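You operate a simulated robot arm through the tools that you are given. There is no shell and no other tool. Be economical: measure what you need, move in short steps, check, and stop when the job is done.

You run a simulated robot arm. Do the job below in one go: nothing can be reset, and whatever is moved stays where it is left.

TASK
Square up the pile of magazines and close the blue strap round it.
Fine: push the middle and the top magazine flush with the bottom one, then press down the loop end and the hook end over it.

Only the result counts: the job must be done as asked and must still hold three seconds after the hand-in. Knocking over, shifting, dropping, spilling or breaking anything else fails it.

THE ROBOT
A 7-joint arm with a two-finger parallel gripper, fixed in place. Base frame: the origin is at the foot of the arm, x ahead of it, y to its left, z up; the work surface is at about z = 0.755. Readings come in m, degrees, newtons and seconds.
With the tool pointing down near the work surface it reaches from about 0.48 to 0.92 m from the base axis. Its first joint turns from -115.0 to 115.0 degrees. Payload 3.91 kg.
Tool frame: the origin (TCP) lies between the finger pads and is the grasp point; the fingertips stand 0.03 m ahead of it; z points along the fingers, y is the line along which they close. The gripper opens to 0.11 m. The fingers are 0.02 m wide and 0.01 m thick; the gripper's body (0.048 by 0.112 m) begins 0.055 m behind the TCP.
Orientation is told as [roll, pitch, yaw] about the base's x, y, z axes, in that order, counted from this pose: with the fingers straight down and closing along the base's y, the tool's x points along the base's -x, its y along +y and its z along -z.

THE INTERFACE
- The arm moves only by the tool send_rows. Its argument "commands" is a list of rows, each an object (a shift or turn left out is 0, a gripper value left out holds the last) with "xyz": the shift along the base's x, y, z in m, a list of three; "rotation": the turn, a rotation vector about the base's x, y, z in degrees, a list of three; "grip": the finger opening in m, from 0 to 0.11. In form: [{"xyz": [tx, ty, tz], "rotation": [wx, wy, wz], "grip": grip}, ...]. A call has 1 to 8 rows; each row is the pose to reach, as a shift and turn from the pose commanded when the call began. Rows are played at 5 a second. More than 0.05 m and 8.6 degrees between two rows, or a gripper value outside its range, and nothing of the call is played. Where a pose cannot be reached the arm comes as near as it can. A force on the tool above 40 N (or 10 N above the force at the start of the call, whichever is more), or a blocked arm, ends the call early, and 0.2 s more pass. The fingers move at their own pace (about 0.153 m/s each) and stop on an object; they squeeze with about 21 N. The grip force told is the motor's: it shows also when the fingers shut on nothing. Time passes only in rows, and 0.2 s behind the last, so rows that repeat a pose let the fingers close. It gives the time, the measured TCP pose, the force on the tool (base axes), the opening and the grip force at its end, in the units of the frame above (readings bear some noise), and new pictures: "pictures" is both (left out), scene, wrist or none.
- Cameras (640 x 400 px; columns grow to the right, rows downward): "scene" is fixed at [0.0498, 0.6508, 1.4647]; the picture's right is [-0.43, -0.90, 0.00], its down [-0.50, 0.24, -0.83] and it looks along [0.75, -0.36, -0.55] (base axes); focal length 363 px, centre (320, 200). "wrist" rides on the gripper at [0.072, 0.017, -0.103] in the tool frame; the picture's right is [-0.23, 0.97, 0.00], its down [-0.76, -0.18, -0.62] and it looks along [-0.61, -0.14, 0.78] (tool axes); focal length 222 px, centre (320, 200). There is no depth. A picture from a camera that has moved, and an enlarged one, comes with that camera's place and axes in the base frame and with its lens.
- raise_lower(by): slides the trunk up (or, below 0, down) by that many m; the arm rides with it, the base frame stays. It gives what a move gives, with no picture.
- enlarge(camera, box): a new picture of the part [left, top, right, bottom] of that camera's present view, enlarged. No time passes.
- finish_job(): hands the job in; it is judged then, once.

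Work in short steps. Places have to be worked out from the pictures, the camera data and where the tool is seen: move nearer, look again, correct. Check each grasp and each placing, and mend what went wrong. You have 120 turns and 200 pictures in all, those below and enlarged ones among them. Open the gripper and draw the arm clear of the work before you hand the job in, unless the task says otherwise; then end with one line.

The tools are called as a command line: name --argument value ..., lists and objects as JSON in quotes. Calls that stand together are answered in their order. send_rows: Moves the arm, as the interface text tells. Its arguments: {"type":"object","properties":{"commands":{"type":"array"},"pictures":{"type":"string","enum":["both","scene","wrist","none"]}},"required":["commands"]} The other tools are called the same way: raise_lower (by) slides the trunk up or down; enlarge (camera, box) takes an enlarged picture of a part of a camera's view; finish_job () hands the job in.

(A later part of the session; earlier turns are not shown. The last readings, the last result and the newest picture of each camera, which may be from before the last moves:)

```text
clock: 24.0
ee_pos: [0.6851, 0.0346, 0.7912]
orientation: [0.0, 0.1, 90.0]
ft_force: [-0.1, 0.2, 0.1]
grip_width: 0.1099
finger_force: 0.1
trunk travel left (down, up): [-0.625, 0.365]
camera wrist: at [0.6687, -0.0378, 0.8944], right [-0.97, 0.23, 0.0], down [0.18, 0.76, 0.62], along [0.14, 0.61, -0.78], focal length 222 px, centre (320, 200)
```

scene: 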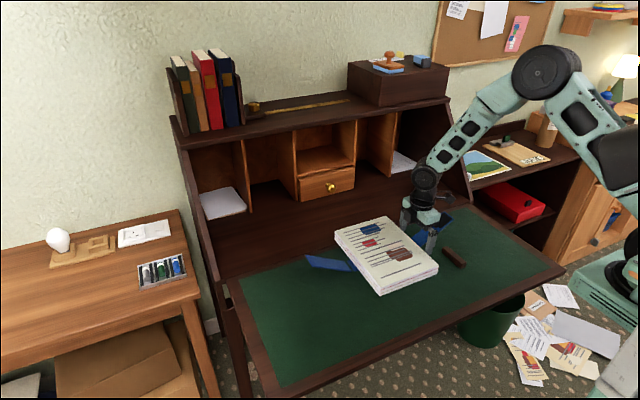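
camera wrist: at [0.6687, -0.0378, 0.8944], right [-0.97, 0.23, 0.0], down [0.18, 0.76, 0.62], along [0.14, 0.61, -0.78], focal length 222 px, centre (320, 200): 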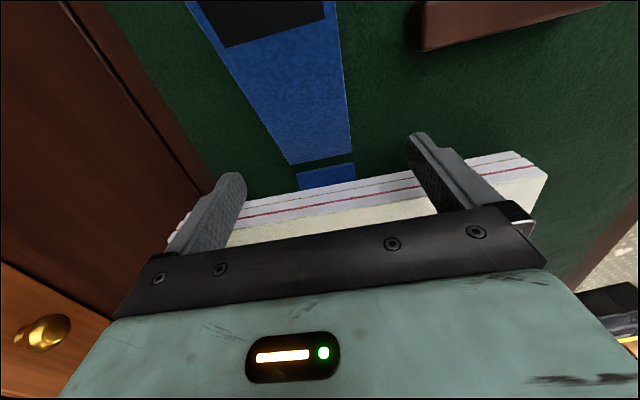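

I push gently +y to bring the upper magazines in line with the bottom (fingers' face to y≈0.064).

send_rows --commands '[{"xyz": [0, 0.008, 0]}, {"xyz": [0, 0.013, 0]}, {"xyz": [0, 0.016, 0]}, {"xyz": [0, 0.019, 0]}, {"xyz": [0, 0.019, 0]}]' --pictures "none"

enlarge --camera "scene" --box '[360, 270, 400, 295]'

enlarge --camera "scene" --box '[325, 220, 365, 245]'

```text
clock: 25.2
ee_pos: [0.6852, 0.0537, 0.7924]
orientation: [0.1, 0.1, 90.0]
ft_force: [0.2, -4.7, 2.0]
grip_width: 0.1099
finger_force: 0.1
trunk travel left (down, up): [-0.625, 0.365]
```

```text
16.00 times, centred on (380, 282) of scene
camera zoom: at [0.0498, 0.6508, 1.4647], right [-0.43, -0.9, 0.0], down [-0.5, 0.24, -0.83], along [0.75, -0.36, -0.55], focal length 5815 px, centre (-640, -1120)
```

zoom: 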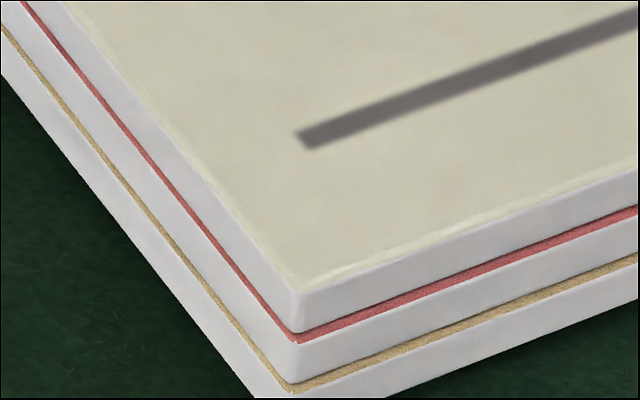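

```text
16.00 times, centred on (345, 232) of scene
camera zoom: at [0.0498, 0.6508, 1.4647], right [-0.43, -0.9, 0.0], down [-0.5, 0.24, -0.83], along [0.75, -0.36, -0.55], focal length 5815 px, centre (-80, -320)
```

zoom: 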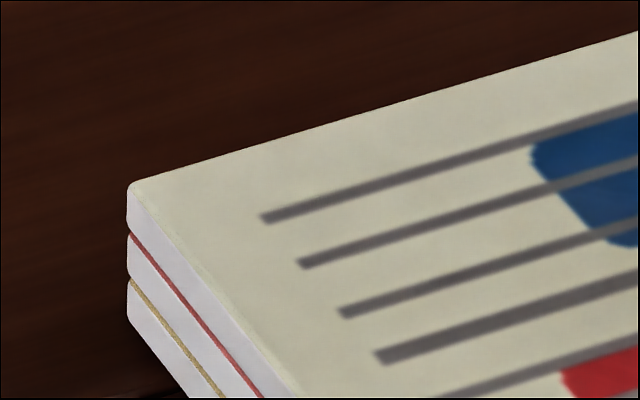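

The stagger is now nearly gone. I back off and lift; next, the left (loop) flap.

send_rows --commands '[{"xyz": [0, -0.01, 0]}, {"xyz": [0, -0.018, 0]}, {"xyz": [0, -0.018, 0.04]}, {"xyz": [0, -0.018, 0.08]}, {"xyz": [0, -0.018, 0.12]}, {"xyz": [0, 0.01, 0.16]}, {"xyz": [0, 0.05, 0.18], "grip": 0.02}, {"xyz": [0, 0.097, 0.18]}]' --pictures "none"

```text
clock: 27.0
ee_pos: [0.6875, 0.1522, 0.9731]
orientation: [0.1, 0.0, 90.0]
ft_force: [-0.3, -0.7, -0.4]
grip_width: 0.0196
finger_force: 0.0
trunk travel left (down, up): [-0.625, 0.365]
```

Now above the pile, gripper at 20 mm. I travel on to y≈0.43, outside the left flap's tip (y≈0.38).

send_rows --commands '[{"xyz": [0, 0.047, 0]}, {"xyz": [0, 0.094, 0]}, {"xyz": [0, 0.141, 0]}, {"xyz": [0, 0.188, 0]}, {"xyz": [0, 0.235, 0]}, {"xyz": [0, 0.275, 0]}, {"xyz": [0, 0.275, 0]}]'

enlarge --camera "scene" --box '[270, 200, 430, 300]'

```text
clock: 28.6
ee_pos: [0.6799, 0.4234, 0.971]
orientation: [0.1, 0.1, 90.0]
ft_force: [-0.6, -0.3, -0.2]
grip_width: 0.02
finger_force: 0.1
out of reach, approached as far as the arm can: row 6, 7
trunk travel left (down, up): [-0.625, 0.365]
camera wrist: at [0.6629, 0.3503, 1.0734], right [-0.97, 0.23, 0.0], down [0.18, 0.76, 0.62], along [0.14, 0.61, -0.78], focal length 222 px, centre (320, 200)
```

scene: 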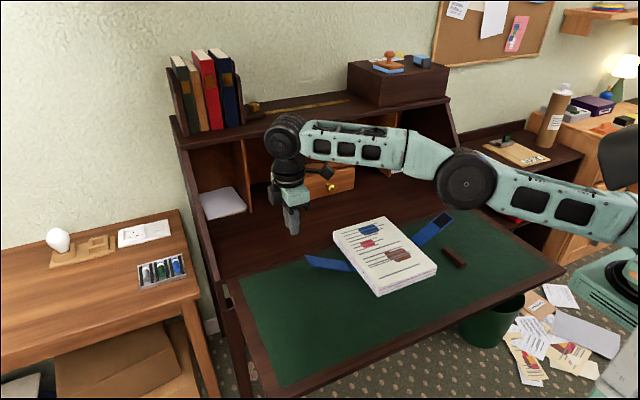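
wrist: 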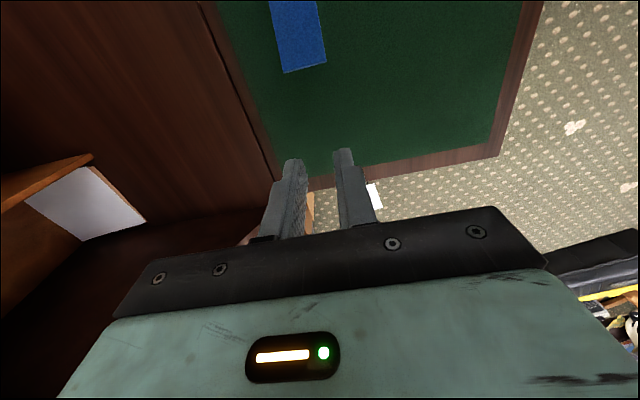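

```text
4.00 times, centred on (350, 250) of scene
camera zoom: at [0.0498, 0.6508, 1.4647], right [-0.43, -0.9, 0.0], down [-0.5, 0.24, -0.83], along [0.75, -0.36, -0.55], focal length 1454 px, centre (200, 0)
```

zoom: 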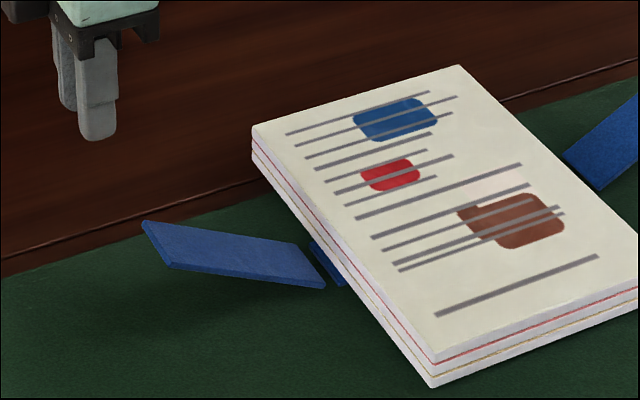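

The flap tip is at y≈0.381, z≈0.82; the finger face at y≈0.413 is outside it. I descend with tips at z≈0.795.

send_rows --commands '[{"xyz": [0, 0, -0.045]}, {"xyz": [0, 0, -0.09]}, {"xyz": [0, 0, -0.13]}, {"xyz": [0, 0, -0.146]}, {"xyz": [0, 0, -0.146]}]' --pictures "none"

```text
clock: 29.8
ee_pos: [0.682, 0.4235, 0.8246]
orientation: [0.0, 0.0, 90.0]
ft_force: [0.3, 1.0, -0.2]
grip_width: 0.0201
finger_force: 0.0
trunk travel left (down, up): [-0.625, 0.365]
```

At y 0.4235, z 0.825 as planned. I push inward and slightly up, about to a 60° flap angle.

send_rows --commands '[{"xyz": [0, -0.02, 0]}, {"xyz": [0, -0.038, 0]}, {"xyz": [0, -0.05, 0.005]}, {"xyz": [0, -0.06, 0.01]}, {"xyz": [0, -0.075, 0.02]}, {"xyz": [0, -0.09, 0.03]}]' --pictures "scene"

enlarge --camera "scene" --box '[270, 180, 430, 280]'

```text
clock: 31.2
ee_pos: [0.6831, 0.3334, 0.8556]
orientation: [0.1, 0.0, 90.0]
ft_force: [-0.1, 6.9, 4.7]
grip_width: 0.0199
finger_force: 0.0
trunk travel left (down, up): [-0.625, 0.365]
```

scene: 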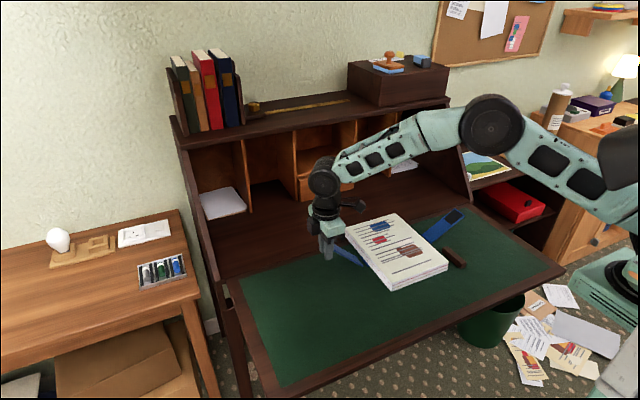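

```text
4.00 times, centred on (350, 230) of scene
camera zoom: at [0.0498, 0.6508, 1.4647], right [-0.43, -0.9, 0.0], down [-0.5, 0.24, -0.83], along [0.75, -0.36, -0.55], focal length 1454 px, centre (200, 80)
```

zoom: 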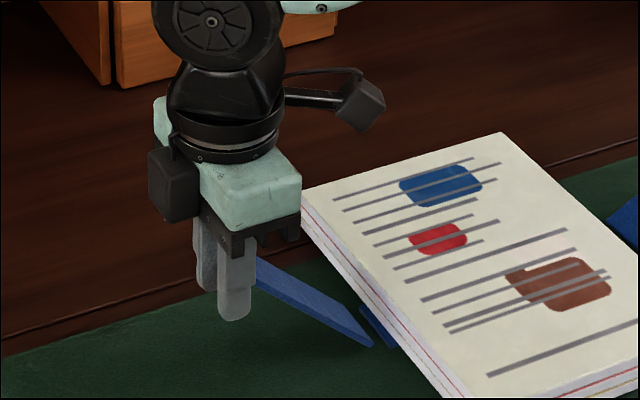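

The whole pile with strap slid about 38 mm in -y instead of the flap folding; the hinge is stiff. I back off outward and up, then look; I'll instead grip the flap by its side edges and swing it along its arc.

send_rows --commands '[{"xyz": [0, 0.015, 0]}, {"xyz": [0, 0.03, 0.02]}, {"xyz": [0, 0.03, 0.06]}, {"xyz": [0, 0.03, 0.1]}, {"xyz": [0, 0.07, 0.12]}, {"xyz": [0, 0.07, 0.12]}]'

enlarge --camera "scene" --box '[310, 190, 490, 302]'

enlarge --camera "wrist" --box '[160, 0, 480, 200]'

```text
clock: 32.6
ee_pos: [0.6814, 0.4028, 0.9756]
orientation: [0.1, 0.0, 90.0]
ft_force: [-0.9, 0.5, 0.3]
grip_width: 0.0199
finger_force: 0.1
trunk travel left (down, up): [-0.625, 0.365]
camera wrist: at [0.6654, 0.3296, 1.0785], right [-0.97, 0.23, 0.0], down [0.18, 0.76, 0.62], along [0.14, 0.61, -0.78], focal length 222 px, centre (320, 200)
```

scene: 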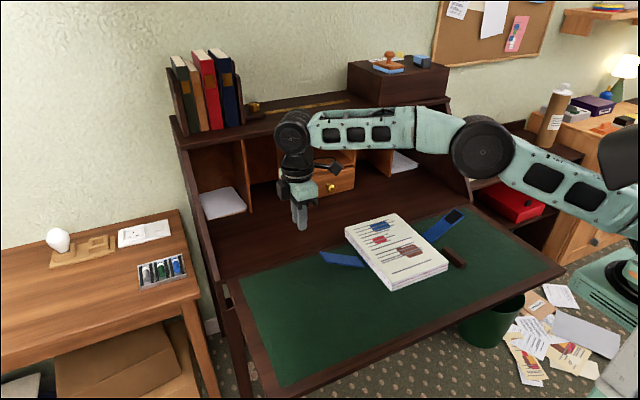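
wrist: 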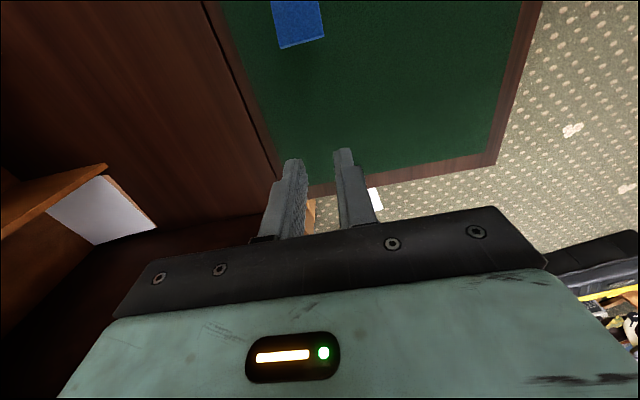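

```text
3.56 times, centred on (400, 246) of scene
camera zoom: at [0.0498, 0.6508, 1.4647], right [-0.43, -0.9, 0.0], down [-0.5, 0.24, -0.83], along [0.75, -0.36, -0.55], focal length 1292 px, centre (36, 36)
```

zoom: 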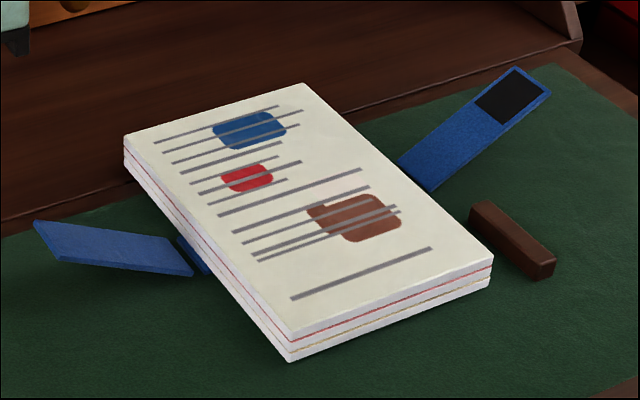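

```text
2.00 times, centred on (320, 100) of wrist
camera zoom: at [0.6654, 0.3296, 1.0785], right [-0.97, 0.23, 0.0], down [0.18, 0.76, 0.62], along [0.14, 0.61, -0.78], focal length 444 px, centre (320, 400)
```

zoom: 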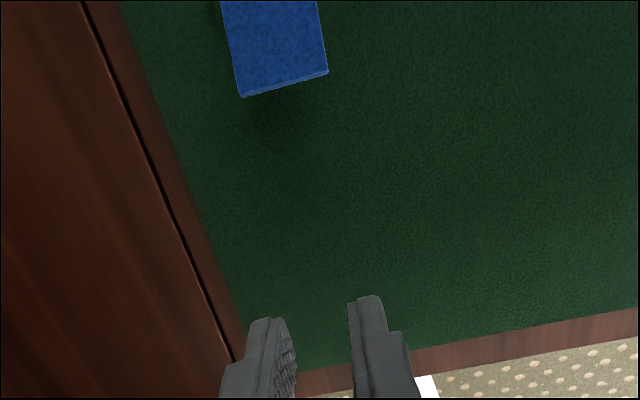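

The flap sprang back to its rest angle: it's a sprung hinge, tip now at y≈0.3405, hinge y≈0.224. I open to 0.08 and move above a point on the flap 0.115 m from the hinge, to grip its side edges near the fingertips.

send_rows --commands '[{"xyz": [0.002, -0.04, 0], "grip": 0.08}, {"xyz": [0.004, -0.078, 0]}, {"xyz": [0.004, -0.078, -0.04]}, {"xyz": [0.004, -0.078, -0.08]}, {"xyz": [0.004, -0.078, -0.12]}, {"xyz": [0.004, -0.078, -0.142]}, {"xyz": [0.004, -0.078, -0.142]}]'

enlarge --camera "scene" --box '[290, 190, 410, 265]'

```text
clock: 34.2
ee_pos: [0.6855, 0.3236, 0.8335]
orientation: [0.0, 0.0, 90.0]
ft_force: [-0.5, -0.5, -0.3]
grip_width: 0.08
finger_force: 0.0
trunk travel left (down, up): [-0.625, 0.365]
camera wrist: at [0.6687, 0.2509, 0.9353], right [-0.97, 0.23, 0.0], down [0.18, 0.76, 0.62], along [0.14, 0.61, -0.78], focal length 222 px, centre (320, 200)
```

scene: 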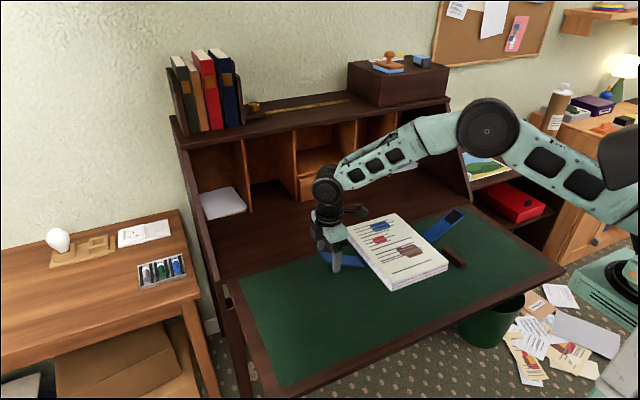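
wrist: 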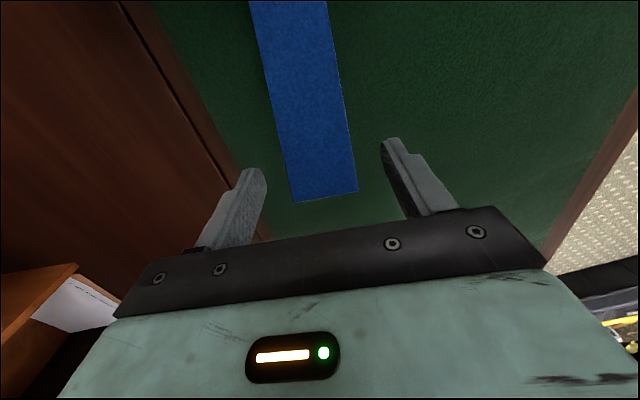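

```text
5.33 times, centred on (350, 228) of scene
camera zoom: at [0.0498, 0.6508, 1.4647], right [-0.43, -0.9, 0.0], down [-0.5, 0.24, -0.83], along [0.75, -0.36, -0.55], focal length 1938 px, centre (160, 53)
```

zoom: 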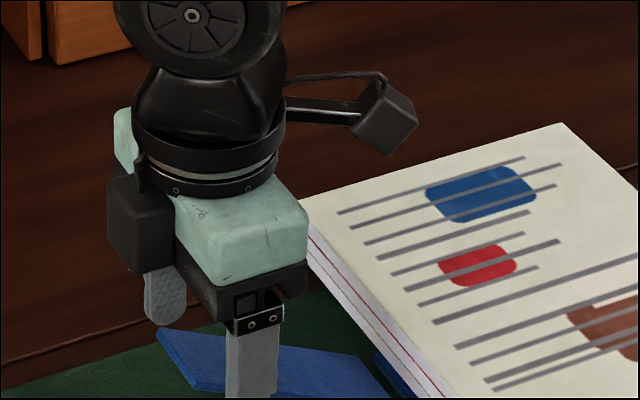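

Fingers straddle the flap near its tip. I close on its side edges.

send_rows --commands '[{"grip": 0.02}, {}, {}, {}]' --pictures "wrist"

```text
clock: 35.2
ee_pos: [0.6859, 0.325, 0.8333]
orientation: [0.1, 0.0, 90.0]
ft_force: [-1.2, 0.2, 0.3]
grip_width: 0.043
finger_force: 20.8
trunk travel left (down, up): [-0.625, 0.365]
camera wrist: at [0.6687, 0.2509, 0.9355], right [-0.97, 0.23, 0.0], down [0.18, 0.76, 0.62], along [0.14, 0.61, -0.78], focal length 222 px, centre (320, 200)
```

wrist: 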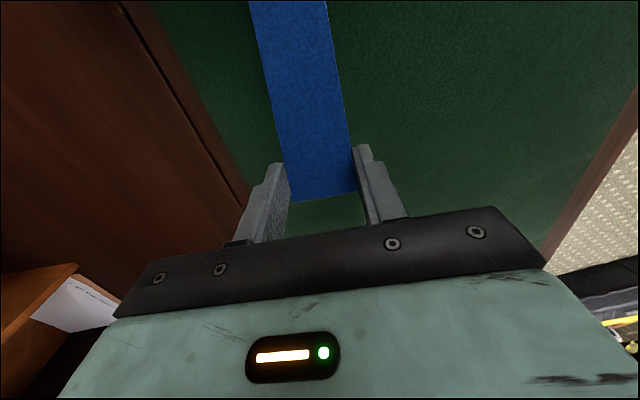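

Gripped at width 0.043, force 21 N. I swing it along the arc about the hinge up to about vertical.

send_rows --commands '[{"xyz": [-0.0, -0.006, 0.01]}, {"xyz": [0, -0.0129, 0.0189]}, {"xyz": [0, -0.0212, 0.0277]}, {"xyz": [0, -0.0302, 0.0356]}, {"xyz": [0, -0.0506, 0.0484]}, {"xyz": [0, -0.0732, 0.0566]}, {"xyz": [0, -0.101, 0.06]}]' --pictures "both"

enlarge --camera "scene" --box '[310, 190, 490, 302]'

```text
clock: 36.8
ee_pos: [0.6849, 0.2231, 0.8919]
orientation: [0.2, 0.1, 90.0]
ft_force: [2.4, 4.5, -4.1]
grip_width: 0.0429
finger_force: 21.1
trunk travel left (down, up): [-0.625, 0.365]
camera wrist: at [0.6675, 0.151, 0.994], right [-0.97, 0.23, 0.0], down [0.18, 0.76, 0.62], along [0.14, 0.61, -0.78], focal length 222 px, centre (320, 200)
```

scene: 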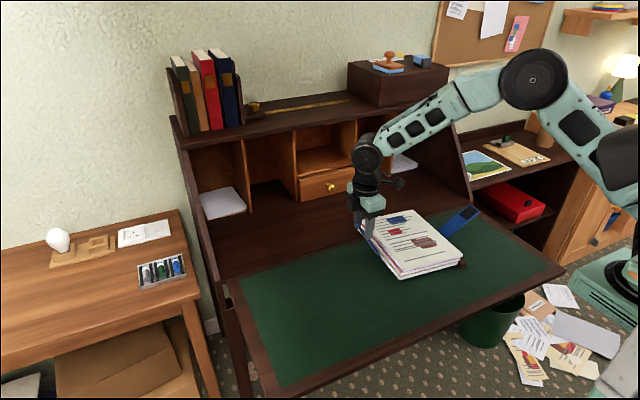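
wrist: 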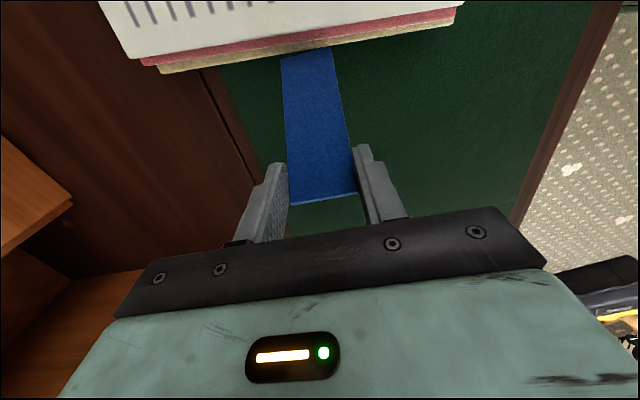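

```text
3.56 times, centred on (400, 246) of scene
camera zoom: at [0.0498, 0.6508, 1.4647], right [-0.43, -0.9, 0.0], down [-0.5, 0.24, -0.83], along [0.75, -0.36, -0.55], focal length 1292 px, centre (36, 36)
```

zoom: 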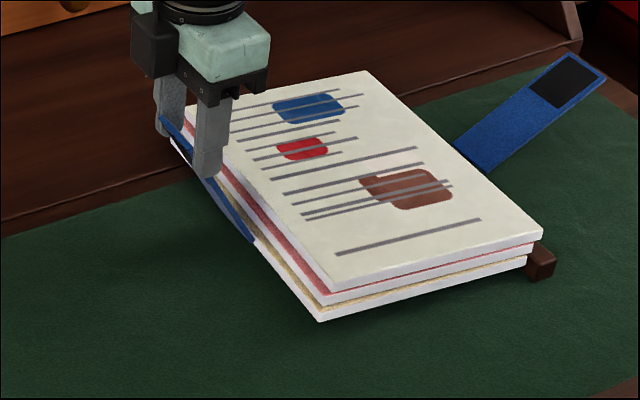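

The flap did not pivot in the pads; the strap edge lifted and pulled the pile, shifting magazines toward the bar. I reverse the same path at once.

send_rows --commands '[{"xyz": [0, 0.0278, -0.0034]}, {"xyz": [0, 0.0504, -0.0116]}, {"xyz": [0, 0.0708, -0.0244]}, {"xyz": [0, 0.0798, -0.0323]}, {"xyz": [0, 0.0881, -0.0411]}, {"xyz": [0, 0.095, -0.05]}, {"xyz": [0, 0.101, -0.06]}]' --pictures "scene"

enlarge --camera "scene" --box '[310, 190, 490, 302]'

```text
clock: 38.4
ee_pos: [0.6859, 0.3252, 0.8323]
orientation: [0.1, -0.1, 90.0]
ft_force: [-0.1, -6.7, 2.8]
grip_width: 0.0431
finger_force: 20.8
trunk travel left (down, up): [-0.625, 0.365]
```

scene: 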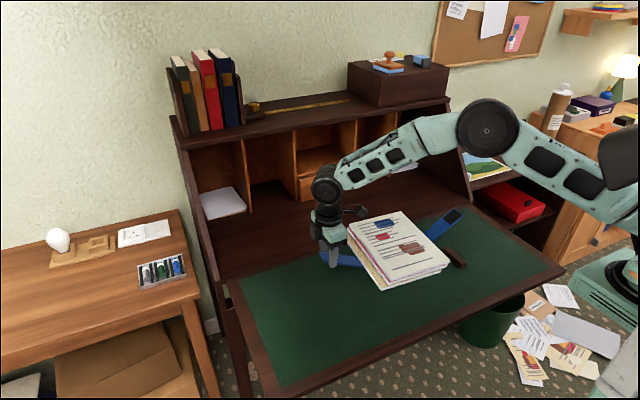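

```text
3.56 times, centred on (400, 246) of scene
camera zoom: at [0.0498, 0.6508, 1.4647], right [-0.43, -0.9, 0.0], down [-0.5, 0.24, -0.83], along [0.75, -0.36, -0.55], focal length 1292 px, centre (36, 36)
```

zoom: 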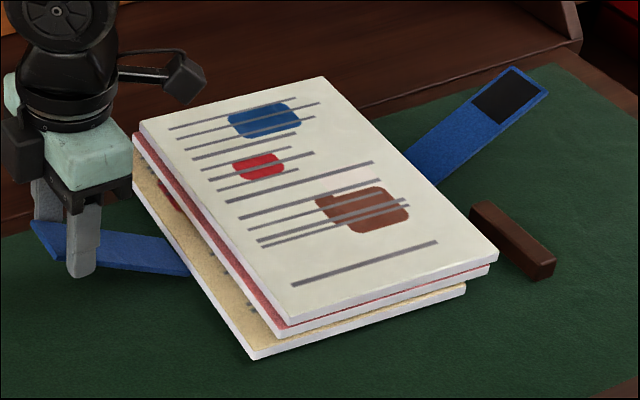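

The bar is untouched. The bottom and strap came back, but middle/top are staggered ~20 mm toward -y. I release the flap, lift clear and inspect.

send_rows --commands '[{"grip": 0.08}, {}, {"xyz": [0, 0, 0.04]}, {"xyz": [0, -0.02, 0.08]}, {"xyz": [0, -0.06, 0.12]}, {"xyz": [0, -0.1, 0.15]}, {"xyz": [0, -0.14, 0.18]}, {"xyz": [0, -0.18, 0.21]}]' --pictures "wrist"

enlarge --camera "scene" --box '[310, 190, 490, 302]'

```text
refused: row 5 steps farther than a row can; nothing moved
```

```text
3.56 times, centred on (400, 246) of scene
camera zoom: at [0.0498, 0.6508, 1.4647], right [-0.43, -0.9, 0.0], down [-0.5, 0.24, -0.83], along [0.75, -0.36, -0.55], focal length 1292 px, centre (36, 36)
```

zoom: 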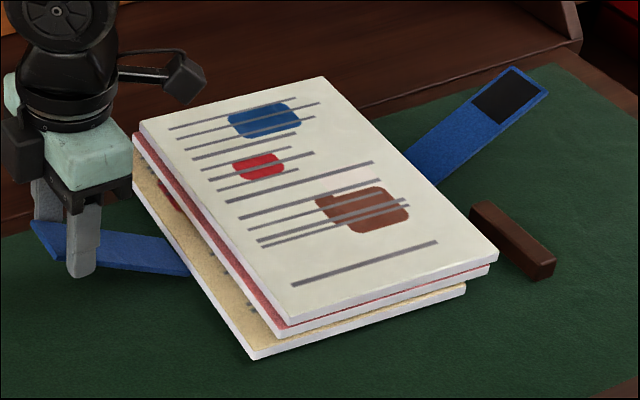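

That call was refused for step length; I redo it with smaller steps.

send_rows --commands '[{"grip": 0.08}, {}, {"xyz": [0, 0, 0.04]}, {"xyz": [0, 0, 0.08]}, {"xyz": [0, -0.03, 0.11]}, {"xyz": [0, -0.06, 0.14]}, {"xyz": [0, -0.09, 0.16]}, {"xyz": [0, -0.12, 0.18]}]' --pictures "wrist"

enlarge --camera "scene" --box '[310, 190, 490, 302]'

```text
clock: 40.2
ee_pos: [0.6862, 0.2046, 1.0113]
orientation: [0.1, 0.1, 90.1]
ft_force: [-0.4, -0.2, 0.2]
grip_width: 0.0799
finger_force: 0.0
trunk travel left (down, up): [-0.625, 0.365]
camera wrist: at [0.669, 0.1323, 1.1139], right [-0.97, 0.23, 0.0], down [0.18, 0.76, 0.62], along [0.14, 0.61, -0.78], focal length 222 px, centre (320, 200)
```

wrist: 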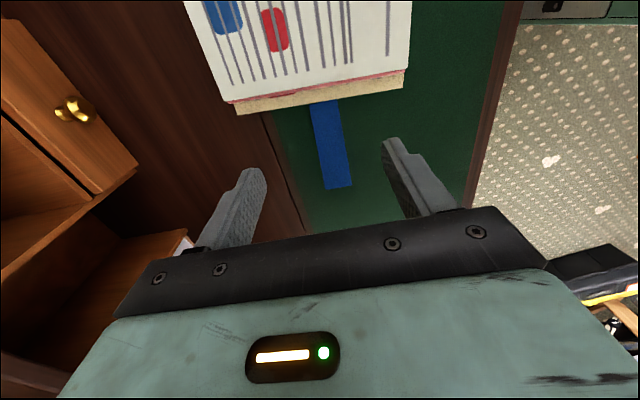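

```text
3.56 times, centred on (400, 246) of scene
camera zoom: at [0.0498, 0.6508, 1.4647], right [-0.43, -0.9, 0.0], down [-0.5, 0.24, -0.83], along [0.75, -0.36, -0.55], focal length 1292 px, centre (36, 36)
```

zoom: 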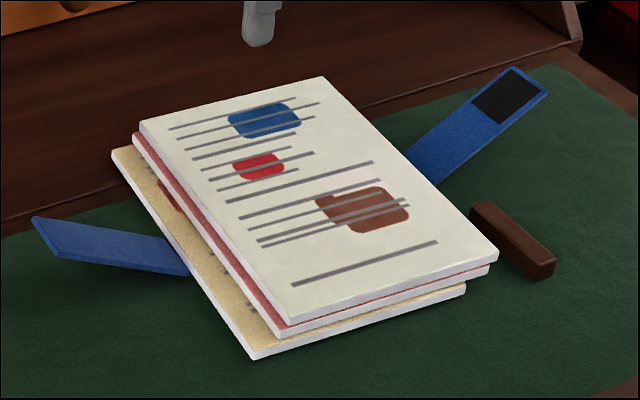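

Pile is now rotated ~4° and staggered: bottom's left edge y≈0.222, top's ≈0.19; strap hinges at y≈0.224 and ≈-0.009. I'll re-square by pushing from the right with spread fingers (x shifted to 0.705 to stay clear of the bar).

send_rows --commands '[{"xyz": [0.005, -0.045, 0], "grip": 0.11}, {"xyz": [0.01, -0.09, 0]}, {"xyz": [0.019, -0.135, 0]}, {"xyz": [0.019, -0.18, -0.01]}, {"xyz": [0.019, -0.225, -0.03]}, {"xyz": [0.019, -0.225, -0.07]}, {"xyz": [0.019, -0.225, -0.1]}, {"xyz": [0.019, -0.225, -0.1]}]'

enlarge --camera "wrist" --box '[160, 60, 480, 260]'

```text
clock: 42.0
ee_pos: [0.7054, -0.0172, 0.9148]
orientation: [0.0, 0.0, 90.0]
ft_force: [0.1, -0.3, -0.2]
grip_width: 0.1101
finger_force: 0.1
trunk travel left (down, up): [-0.625, 0.365]
camera wrist: at [0.6884, -0.0918, 1.0179], right [-0.97, 0.23, 0.0], down [0.18, 0.76, 0.62], along [0.14, 0.61, -0.78], focal length 222 px, centre (320, 200)
```

scene: 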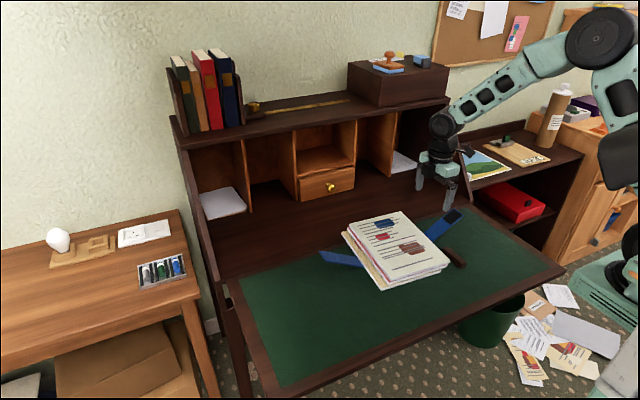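
wrist: 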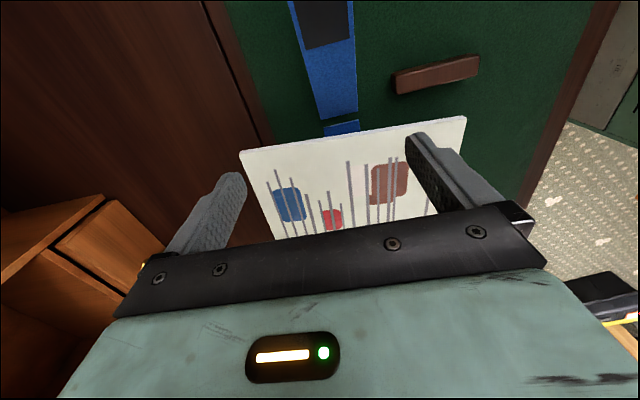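

```text
2.00 times, centred on (320, 160) of wrist
camera zoom: at [0.6884, -0.0918, 1.0179], right [-0.97, 0.23, 0.0], down [0.18, 0.76, 0.62], along [0.14, 0.61, -0.78], focal length 444 px, centre (320, 280)
```

zoom: 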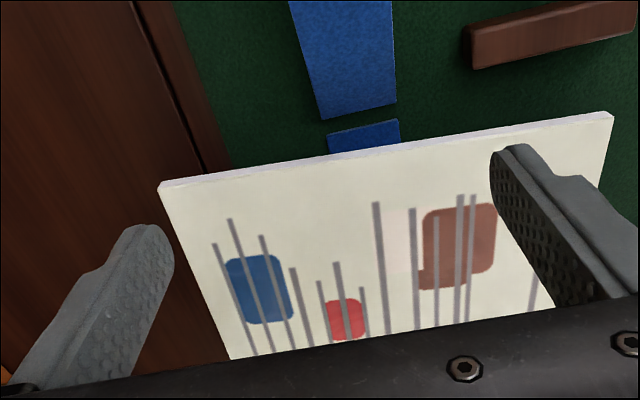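

Top's right edge runs from y≈0.002 (far) to 0.019 (near); right hinge at y≈-0.005; bar ends at x≈0.625. Clear to descend here.

send_rows --commands '[{"xyz": [0, 0, -0.04]}, {"xyz": [0, 0, -0.08]}, {"xyz": [0, 0, -0.11]}, {"xyz": [0, 0, -0.125]}, {"xyz": [0, 0, -0.125]}]' --pictures "wrist"

```text
clock: 43.2
ee_pos: [0.7057, -0.0199, 0.7888]
orientation: [0.0, 0.0, 90.1]
ft_force: [-1.0, 1.0, 0.6]
grip_width: 0.1098
finger_force: 0.0
trunk travel left (down, up): [-0.625, 0.365]
camera wrist: at [0.688, -0.0941, 0.8912], right [-0.97, 0.23, 0.0], down [0.18, 0.76, 0.62], along [0.14, 0.61, -0.78], focal length 222 px, centre (320, 200)
```

wrist: 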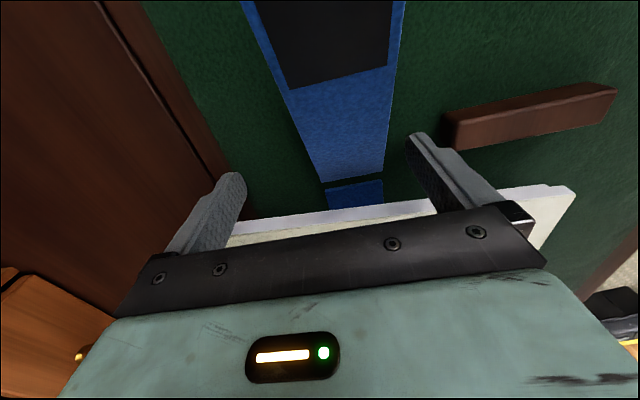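

I push +y in small steps until the front of the fingers reaches y≈0.042, squaring the three against the fingers.

send_rows --commands '[{"xyz": [0, 0.01, 0]}, {"xyz": [0, 0.018, 0]}, {"xyz": [0, 0.026, 0]}, {"xyz": [0, 0.034, 0]}, {"xyz": [0, 0.042, 0]}, {"xyz": [0, 0.048, 0]}, {"xyz": [0, 0.052, 0]}, {"xyz": [0, 0.052, 0]}]' --pictures "wrist"

enlarge --camera "scene" --box '[310, 190, 490, 302]'

```text
clock: 45.0
ee_pos: [0.7059, 0.0315, 0.7865]
orientation: [0.2, 0.0, 90.0]
ft_force: [1.6, -4.2, 0.4]
grip_width: 0.11
finger_force: 0.1
trunk travel left (down, up): [-0.625, 0.365]
camera wrist: at [0.688, -0.0421, 0.8895], right [-0.97, 0.23, 0.0], down [0.18, 0.76, 0.62], along [0.14, 0.61, -0.78], focal length 222 px, centre (320, 200)
```

wrist: 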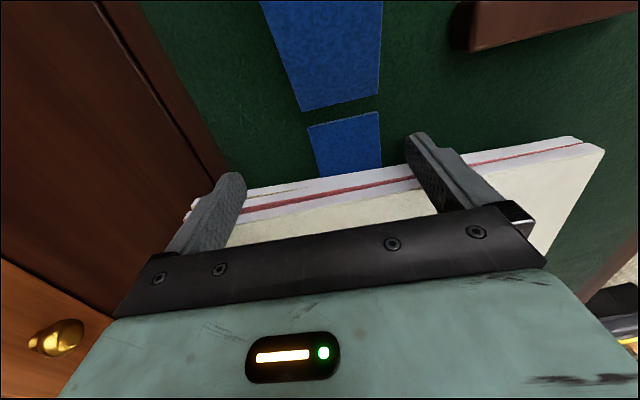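

```text
3.56 times, centred on (400, 246) of scene
camera zoom: at [0.0498, 0.6508, 1.4647], right [-0.43, -0.9, 0.0], down [-0.5, 0.24, -0.83], along [0.75, -0.36, -0.55], focal length 1292 px, centre (36, 36)
```

zoom: 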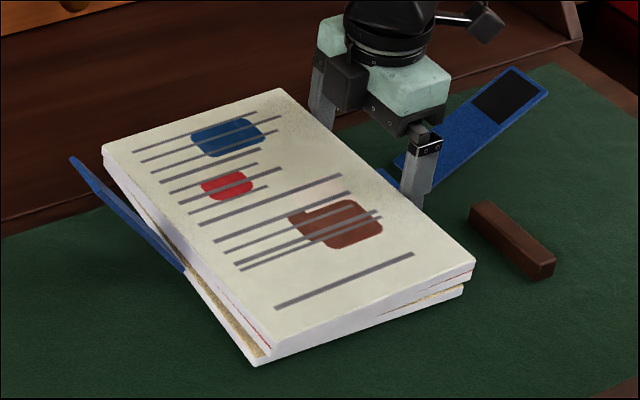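

Top and middle are pushed back; the left flap now leans raised against the pile (so the hinge does move easily). The bottom is still rotated and all sit ~22 mm too far left of the strap's centre. I retreat, close the gripper and go to the left side to push from there at x≈0.60 and x≈0.77, either side of the flap.

send_rows --commands '[{"xyz": [0, -0.015, 0.0]}, {"xyz": [0, -0.015, 0.045]}, {"xyz": [0, -0.015, 0.09]}, {"xyz": [0, -0.015, 0.135]}, {"xyz": [-0.02, 0.02, 0.155], "grip": 0.0}, {"xyz": [-0.04, 0.06, 0.155]}, {"xyz": [-0.06, 0.1, 0.155]}, {"xyz": [-0.08, 0.14, 0.155]}]' --pictures "none"

```text
clock: 46.8
ee_pos: [0.6248, 0.1705, 0.9425]
orientation: [0.1, 0.0, 89.8]
ft_force: [0.7, -1.0, 0.2]
grip_width: 0.0
finger_force: 21.2
trunk travel left (down, up): [-0.625, 0.365]
```

Now move to left-near spot (x≈0.60, y≈0.275) and check before descending.

send_rows --commands '[{"xyz": [-0.015, 0.04, 0.0]}, {"xyz": [-0.025, 0.08, 0.0]}, {"xyz": [-0.025, 0.105, 0.0]}, {"xyz": [-0.025, 0.105, 0.0]}]'

enlarge --camera "scene" --box '[310, 190, 490, 302]'

```text
clock: 47.8
ee_pos: [0.5993, 0.2784, 0.942]
orientation: [0.1, 0.1, 90.0]
ft_force: [-0.2, 0.1, -1.3]
grip_width: 0.0003
finger_force: 21.0
trunk travel left (down, up): [-0.625, 0.365]
camera wrist: at [0.583, 0.204, 1.0451], right [-0.97, 0.23, 0.0], down [0.18, 0.76, 0.62], along [0.14, 0.61, -0.78], focal length 222 px, centre (320, 200)
```

scene: 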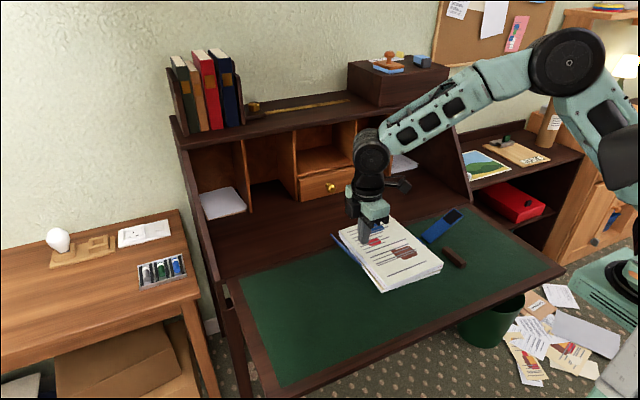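
wrist: 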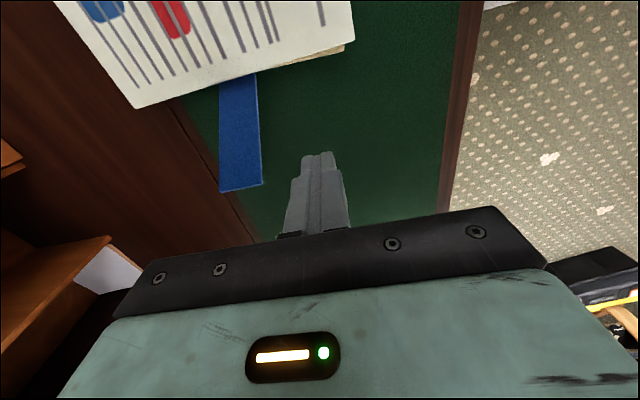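

```text
3.56 times, centred on (400, 246) of scene
camera zoom: at [0.0498, 0.6508, 1.4647], right [-0.43, -0.9, 0.0], down [-0.5, 0.24, -0.83], along [0.75, -0.36, -0.55], focal length 1292 px, centre (36, 36)
```

zoom: 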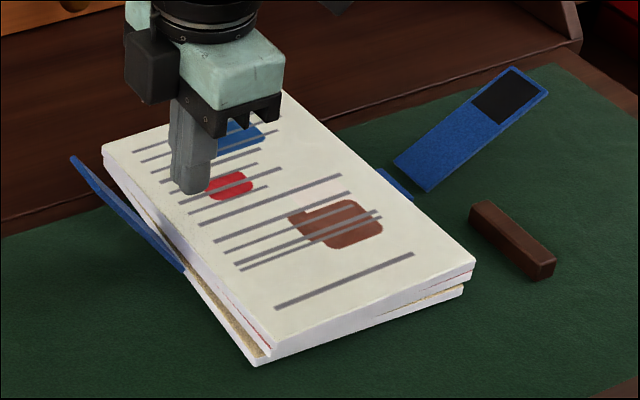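

Flap tip is at about (0.707, 0.309, 0.865), clear of the gripper body (x<0.656). I descend at x=0.60.

send_rows --commands '[{"xyz": [-0.002, 0, -0.045]}, {"xyz": [-0.002, 0, -0.09]}, {"xyz": [-0.002, 0, -0.13]}, {"xyz": [-0.002, 0, -0.153]}, {"xyz": [-0.002, -0.01, -0.153]}, {"xyz": [-0.002, -0.02, -0.153]}, {"xyz": [-0.002, -0.03, -0.153]}]' --pictures "none"

enlarge --camera "scene" --box '[310, 190, 490, 302]'

```text
clock: 49.4
ee_pos: [0.5984, 0.2477, 0.7889]
orientation: [0.0, 0.0, 90.1]
ft_force: [-0.3, -0.4, 0.8]
grip_width: 0.0
finger_force: 20.9
trunk travel left (down, up): [-0.625, 0.365]
```

```text
3.56 times, centred on (400, 246) of scene
camera zoom: at [0.0498, 0.6508, 1.4647], right [-0.43, -0.9, 0.0], down [-0.5, 0.24, -0.83], along [0.75, -0.36, -0.55], focal length 1292 px, centre (36, 36)
```

zoom: 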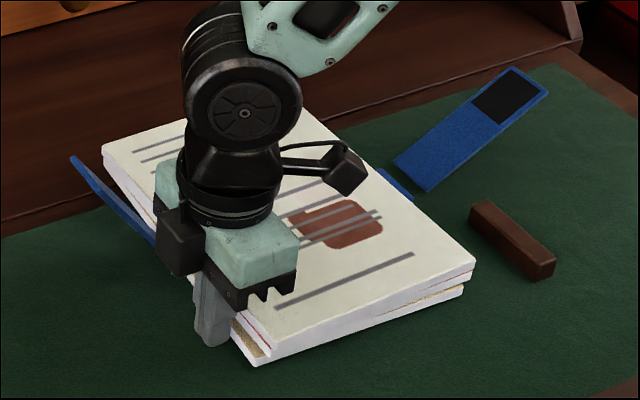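

The finger is about to touch near-left. I push -y to front y≈0.210 at this end.

send_rows --commands '[{"xyz": [0, -0.008, 0]}, {"xyz": [0, -0.014, 0]}, {"xyz": [0, -0.02, 0]}, {"xyz": [0, -0.026, 0]}, {"xyz": [0, -0.028, 0]}, {"xyz": [0, -0.028, 0]}]' --pictures "none"

enlarge --camera "scene" --box '[310, 190, 490, 302]'

```text
clock: 50.8
ee_pos: [0.5981, 0.2187, 0.7894]
orientation: [0.1, 0.1, 89.9]
ft_force: [-1.2, 1.8, 0.3]
grip_width: 0.0
finger_force: 20.8
trunk travel left (down, up): [-0.625, 0.365]
```

```text
3.56 times, centred on (400, 246) of scene
camera zoom: at [0.0498, 0.6508, 1.4647], right [-0.43, -0.9, 0.0], down [-0.5, 0.24, -0.83], along [0.75, -0.36, -0.55], focal length 1292 px, centre (36, 36)
```

zoom: 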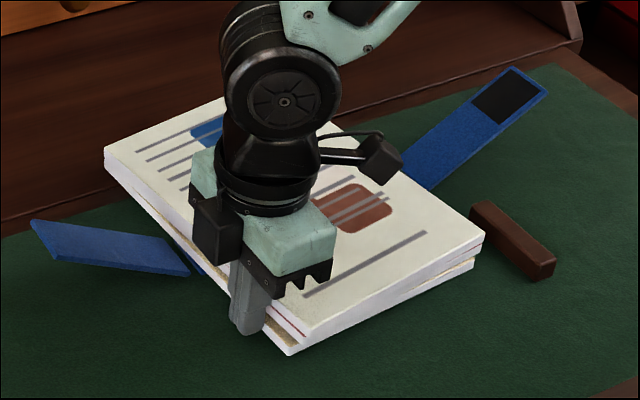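

The flap dropped back to rest and the pile turned straight-ish. I now back off and go to the far-left spot (x≈0.775).

send_rows --commands '[{"xyz": [0, 0.02, 0]}, {"xyz": [0, 0.03, 0.045]}, {"xyz": [0, 0.04, 0.09]}, {"xyz": [0.04, 0.04, 0.115]}, {"xyz": [0.085, 0.04, 0.115]}, {"xyz": [0.13, 0.04, 0.115]}, {"xyz": [0.177, 0.04, 0.115]}, {"xyz": [0.177, 0.04, 0.115]}]' --pictures "none"

enlarge --camera "scene" --box '[310, 190, 490, 302]'

```text
clock: 52.6
ee_pos: [0.7727, 0.2596, 0.9021]
orientation: [0.1, 0.1, 90.0]
ft_force: [0.0, 0.2, 0.6]
grip_width: 0.0001
finger_force: 21.0
trunk travel left (down, up): [-0.625, 0.365]
```

```text
3.56 times, centred on (400, 246) of scene
camera zoom: at [0.0498, 0.6508, 1.4647], right [-0.43, -0.9, 0.0], down [-0.5, 0.24, -0.83], along [0.75, -0.36, -0.55], focal length 1292 px, centre (36, 36)
```

zoom: 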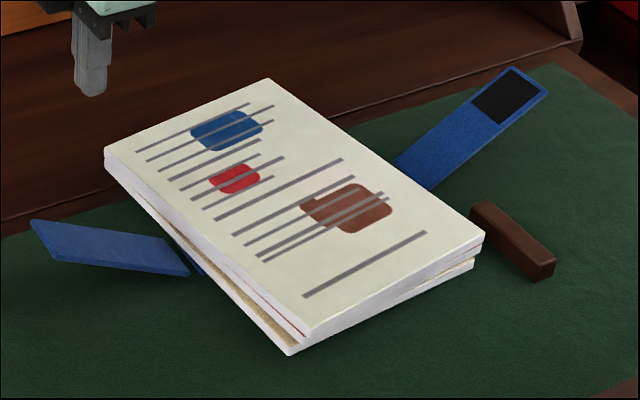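

Top's far-left corner is at y≈0.230, near-left ≈0.197. I descend here at x≈0.773 and push -y to front y≈0.205.

send_rows --commands '[{"xyz": [0.002, 0, -0.045]}, {"xyz": [0.002, 0, -0.09]}, {"xyz": [0.002, 0, -0.113]}, {"xyz": [0.002, -0.012, -0.113]}, {"xyz": [0.002, -0.022, -0.113]}, {"xyz": [0.002, -0.032, -0.113]}, {"xyz": [0.002, -0.04, -0.113]}, {"xyz": [0.002, -0.045, -0.113]}]' --pictures "none"

enlarge --camera "scene" --box '[310, 190, 490, 302]'

```text
clock: 54.4
ee_pos: [0.7768, 0.2137, 0.7918]
orientation: [0.0, 0.1, 90.0]
ft_force: [0.7, 2.1, 0.7]
grip_width: 0.0
finger_force: 21.1
trunk travel left (down, up): [-0.625, 0.365]
```

```text
3.56 times, centred on (400, 246) of scene
camera zoom: at [0.0498, 0.6508, 1.4647], right [-0.43, -0.9, 0.0], down [-0.5, 0.24, -0.83], along [0.75, -0.36, -0.55], focal length 1292 px, centre (36, 36)
```

zoom: 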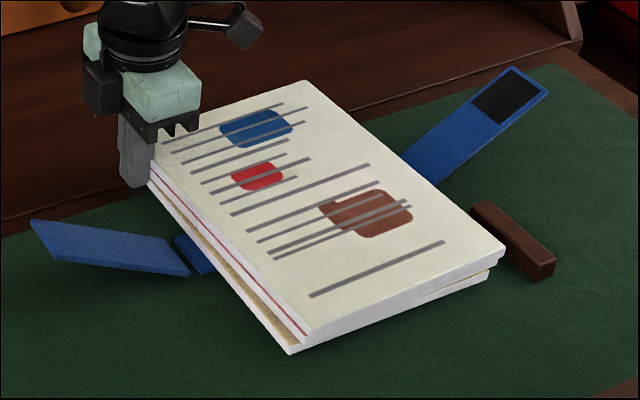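

Now nearly straight: left edges ≈0.205; the top/middle near end is ~10 mm to the right. I retreat and go back to the right side with open fingers for a final squaring push.

send_rows --commands '[{"xyz": [0, 0.015, 0]}, {"xyz": [0, 0.02, 0.045]}, {"xyz": [0, 0.02, 0.09]}, {"xyz": [-0.01, 0.0, 0.13]}, {"xyz": [-0.025, -0.04, 0.15]}, {"xyz": [-0.04, -0.08, 0.15], "grip": 0.11}, {"xyz": [-0.055, -0.12, 0.15]}, {"xyz": [-0.07, -0.16, 0.15]}]' --pictures "none"

```text
clock: 56.2
ee_pos: [0.7056, 0.0538, 0.9426]
orientation: [0.1, 0.0, 90.1]
ft_force: [1.1, 0.4, -0.5]
grip_width: 0.11
finger_force: 0.1
trunk travel left (down, up): [-0.625, 0.365]
```

Continue to y≈-0.018 and look from above the right side.

send_rows --commands '[{"xyz": [0, -0.04, 0]}, {"xyz": [0, -0.072, 0]}, {"xyz": [0, -0.072, -0.03]}, {"xyz": [0, -0.072, -0.03]}]' --pictures "none"

enlarge --camera "wrist" --box '[160, 60, 480, 260]'

```text
clock: 57.2
ee_pos: [0.7064, -0.0192, 0.9115]
orientation: [0.0, 0.0, 90.0]
ft_force: [-0.1, 0.1, -0.6]
grip_width: 0.11
finger_force: 0.0
trunk travel left (down, up): [-0.625, 0.365]
```

```text
2.00 times, centred on (320, 160) of wrist
camera zoom: at [0.689, -0.0922, 1.0139], right [-0.97, 0.23, 0.0], down [0.18, 0.76, 0.62], along [0.14, 0.61, -0.78], focal length 444 px, centre (320, 280)
```

zoom: 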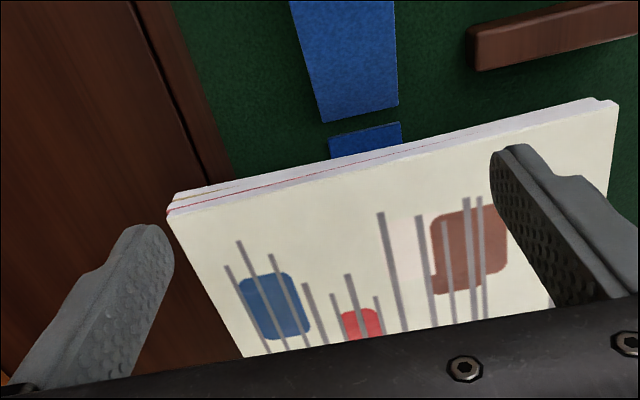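

Right edges: top y≈0.0195 (far) to 0.0116 (near). I descend and push to front y≈0.020.

send_rows --commands '[{"xyz": [0, 0, -0.045]}, {"xyz": [0, 0, -0.09]}, {"xyz": [0, 0, -0.121]}, {"xyz": [0, 0.008, -0.121]}, {"xyz": [0, 0.016, -0.121]}, {"xyz": [0, 0.023, -0.121]}, {"xyz": [0, 0.029, -0.121]}, {"xyz": [0, 0.03, -0.121]}]' --pictures "wrist"

enlarge --camera "scene" --box '[310, 190, 490, 302]'

```text
clock: 59.0
ee_pos: [0.7065, 0.0117, 0.7897]
orientation: [0.2, 0.0, 90.0]
ft_force: [1.1, -4.1, 0.7]
grip_width: 0.1098
finger_force: 0.1
trunk travel left (down, up): [-0.625, 0.365]
camera wrist: at [0.6893, -0.0616, 0.8927], right [-0.97, 0.23, 0.0], down [0.18, 0.76, 0.62], along [0.14, 0.61, -0.78], focal length 222 px, centre (320, 200)
```

wrist: 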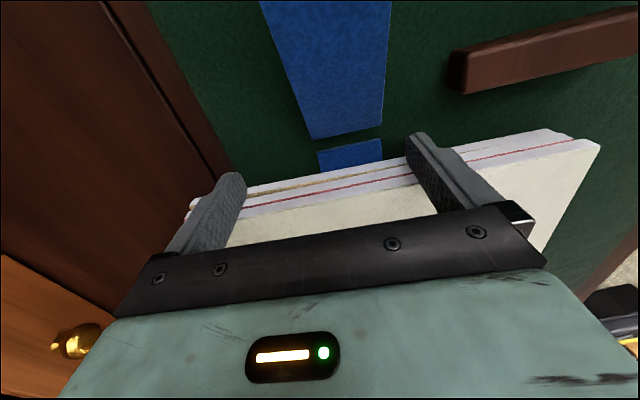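

```text
3.56 times, centred on (400, 246) of scene
camera zoom: at [0.0498, 0.6508, 1.4647], right [-0.43, -0.9, 0.0], down [-0.5, 0.24, -0.83], along [0.75, -0.36, -0.55], focal length 1292 px, centre (36, 36)
```

zoom: 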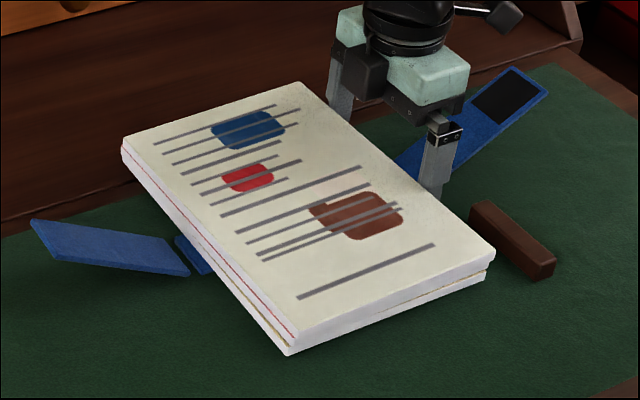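

I check the corners in detail.

enlarge --camera "scene" --box '[370, 265, 410, 290]'

enlarge --camera "scene" --box '[335, 220, 375, 245]'

enlarge --camera "scene" --box '[420, 250, 460, 275]'

```text
16.00 times, centred on (390, 278) of scene
camera zoom: at [0.0498, 0.6508, 1.4647], right [-0.43, -0.9, 0.0], down [-0.5, 0.24, -0.83], along [0.75, -0.36, -0.55], focal length 5815 px, centre (-800, -1040)
```

zoom: 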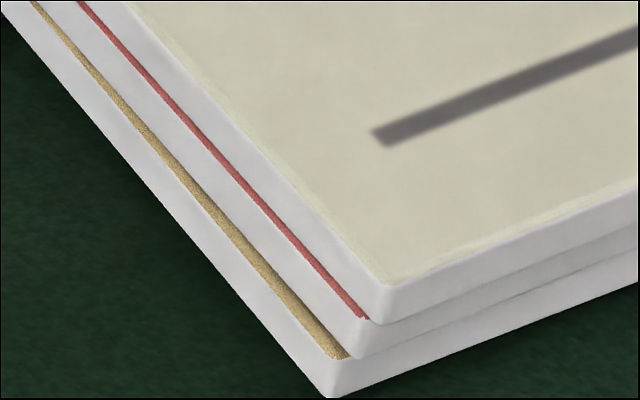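

```text
16.00 times, centred on (355, 232) of scene
camera zoom: at [0.0498, 0.6508, 1.4647], right [-0.43, -0.9, 0.0], down [-0.5, 0.24, -0.83], along [0.75, -0.36, -0.55], focal length 5815 px, centre (-240, -320)
```

zoom: 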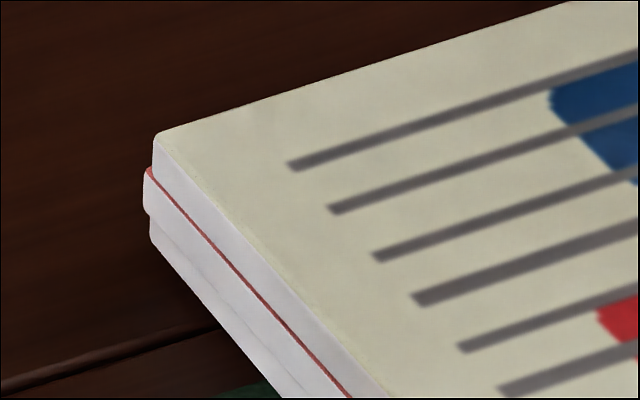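

```text
16.00 times, centred on (440, 262) of scene
camera zoom: at [0.0498, 0.6508, 1.4647], right [-0.43, -0.9, 0.0], down [-0.5, 0.24, -0.83], along [0.75, -0.36, -0.55], focal length 5815 px, centre (-1600, -800)
```

zoom: 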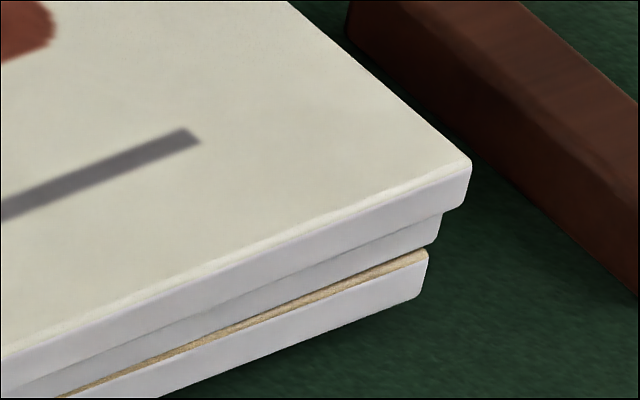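

Small rotations (≈2°) remain. I retreat and turn the tool back to yaw 0 to square the near and far ends again.

send_rows --commands '[{"xyz": [0, -0.015, 0]}, {"xyz": [0, -0.015, 0.045]}, {"xyz": [0, -0.015, 0.09]}, {"xyz": [0, -0.015, 0.135], "rotation": [0, 0, -5]}, {"xyz": [-0.02, 0.0, 0.155], "rotation": [0, 0, -13]}, {"xyz": [-0.05, 0.02, 0.155], "rotation": [0, 0, -21]}, {"xyz": [-0.08, 0.04, 0.155], "rotation": [0, 0, -29]}, {"xyz": [-0.11, 0.06, 0.155], "rotation": [0, 0, -37]}]' --pictures "none"

```text
clock: 60.8
ee_pos: [0.5954, 0.0708, 0.9465]
orientation: [0.0, 0.0, 52.9]
ft_force: [0.8, -0.1, -0.2]
grip_width: 0.1098
finger_force: 0.1
trunk travel left (down, up): [-0.625, 0.365]
```

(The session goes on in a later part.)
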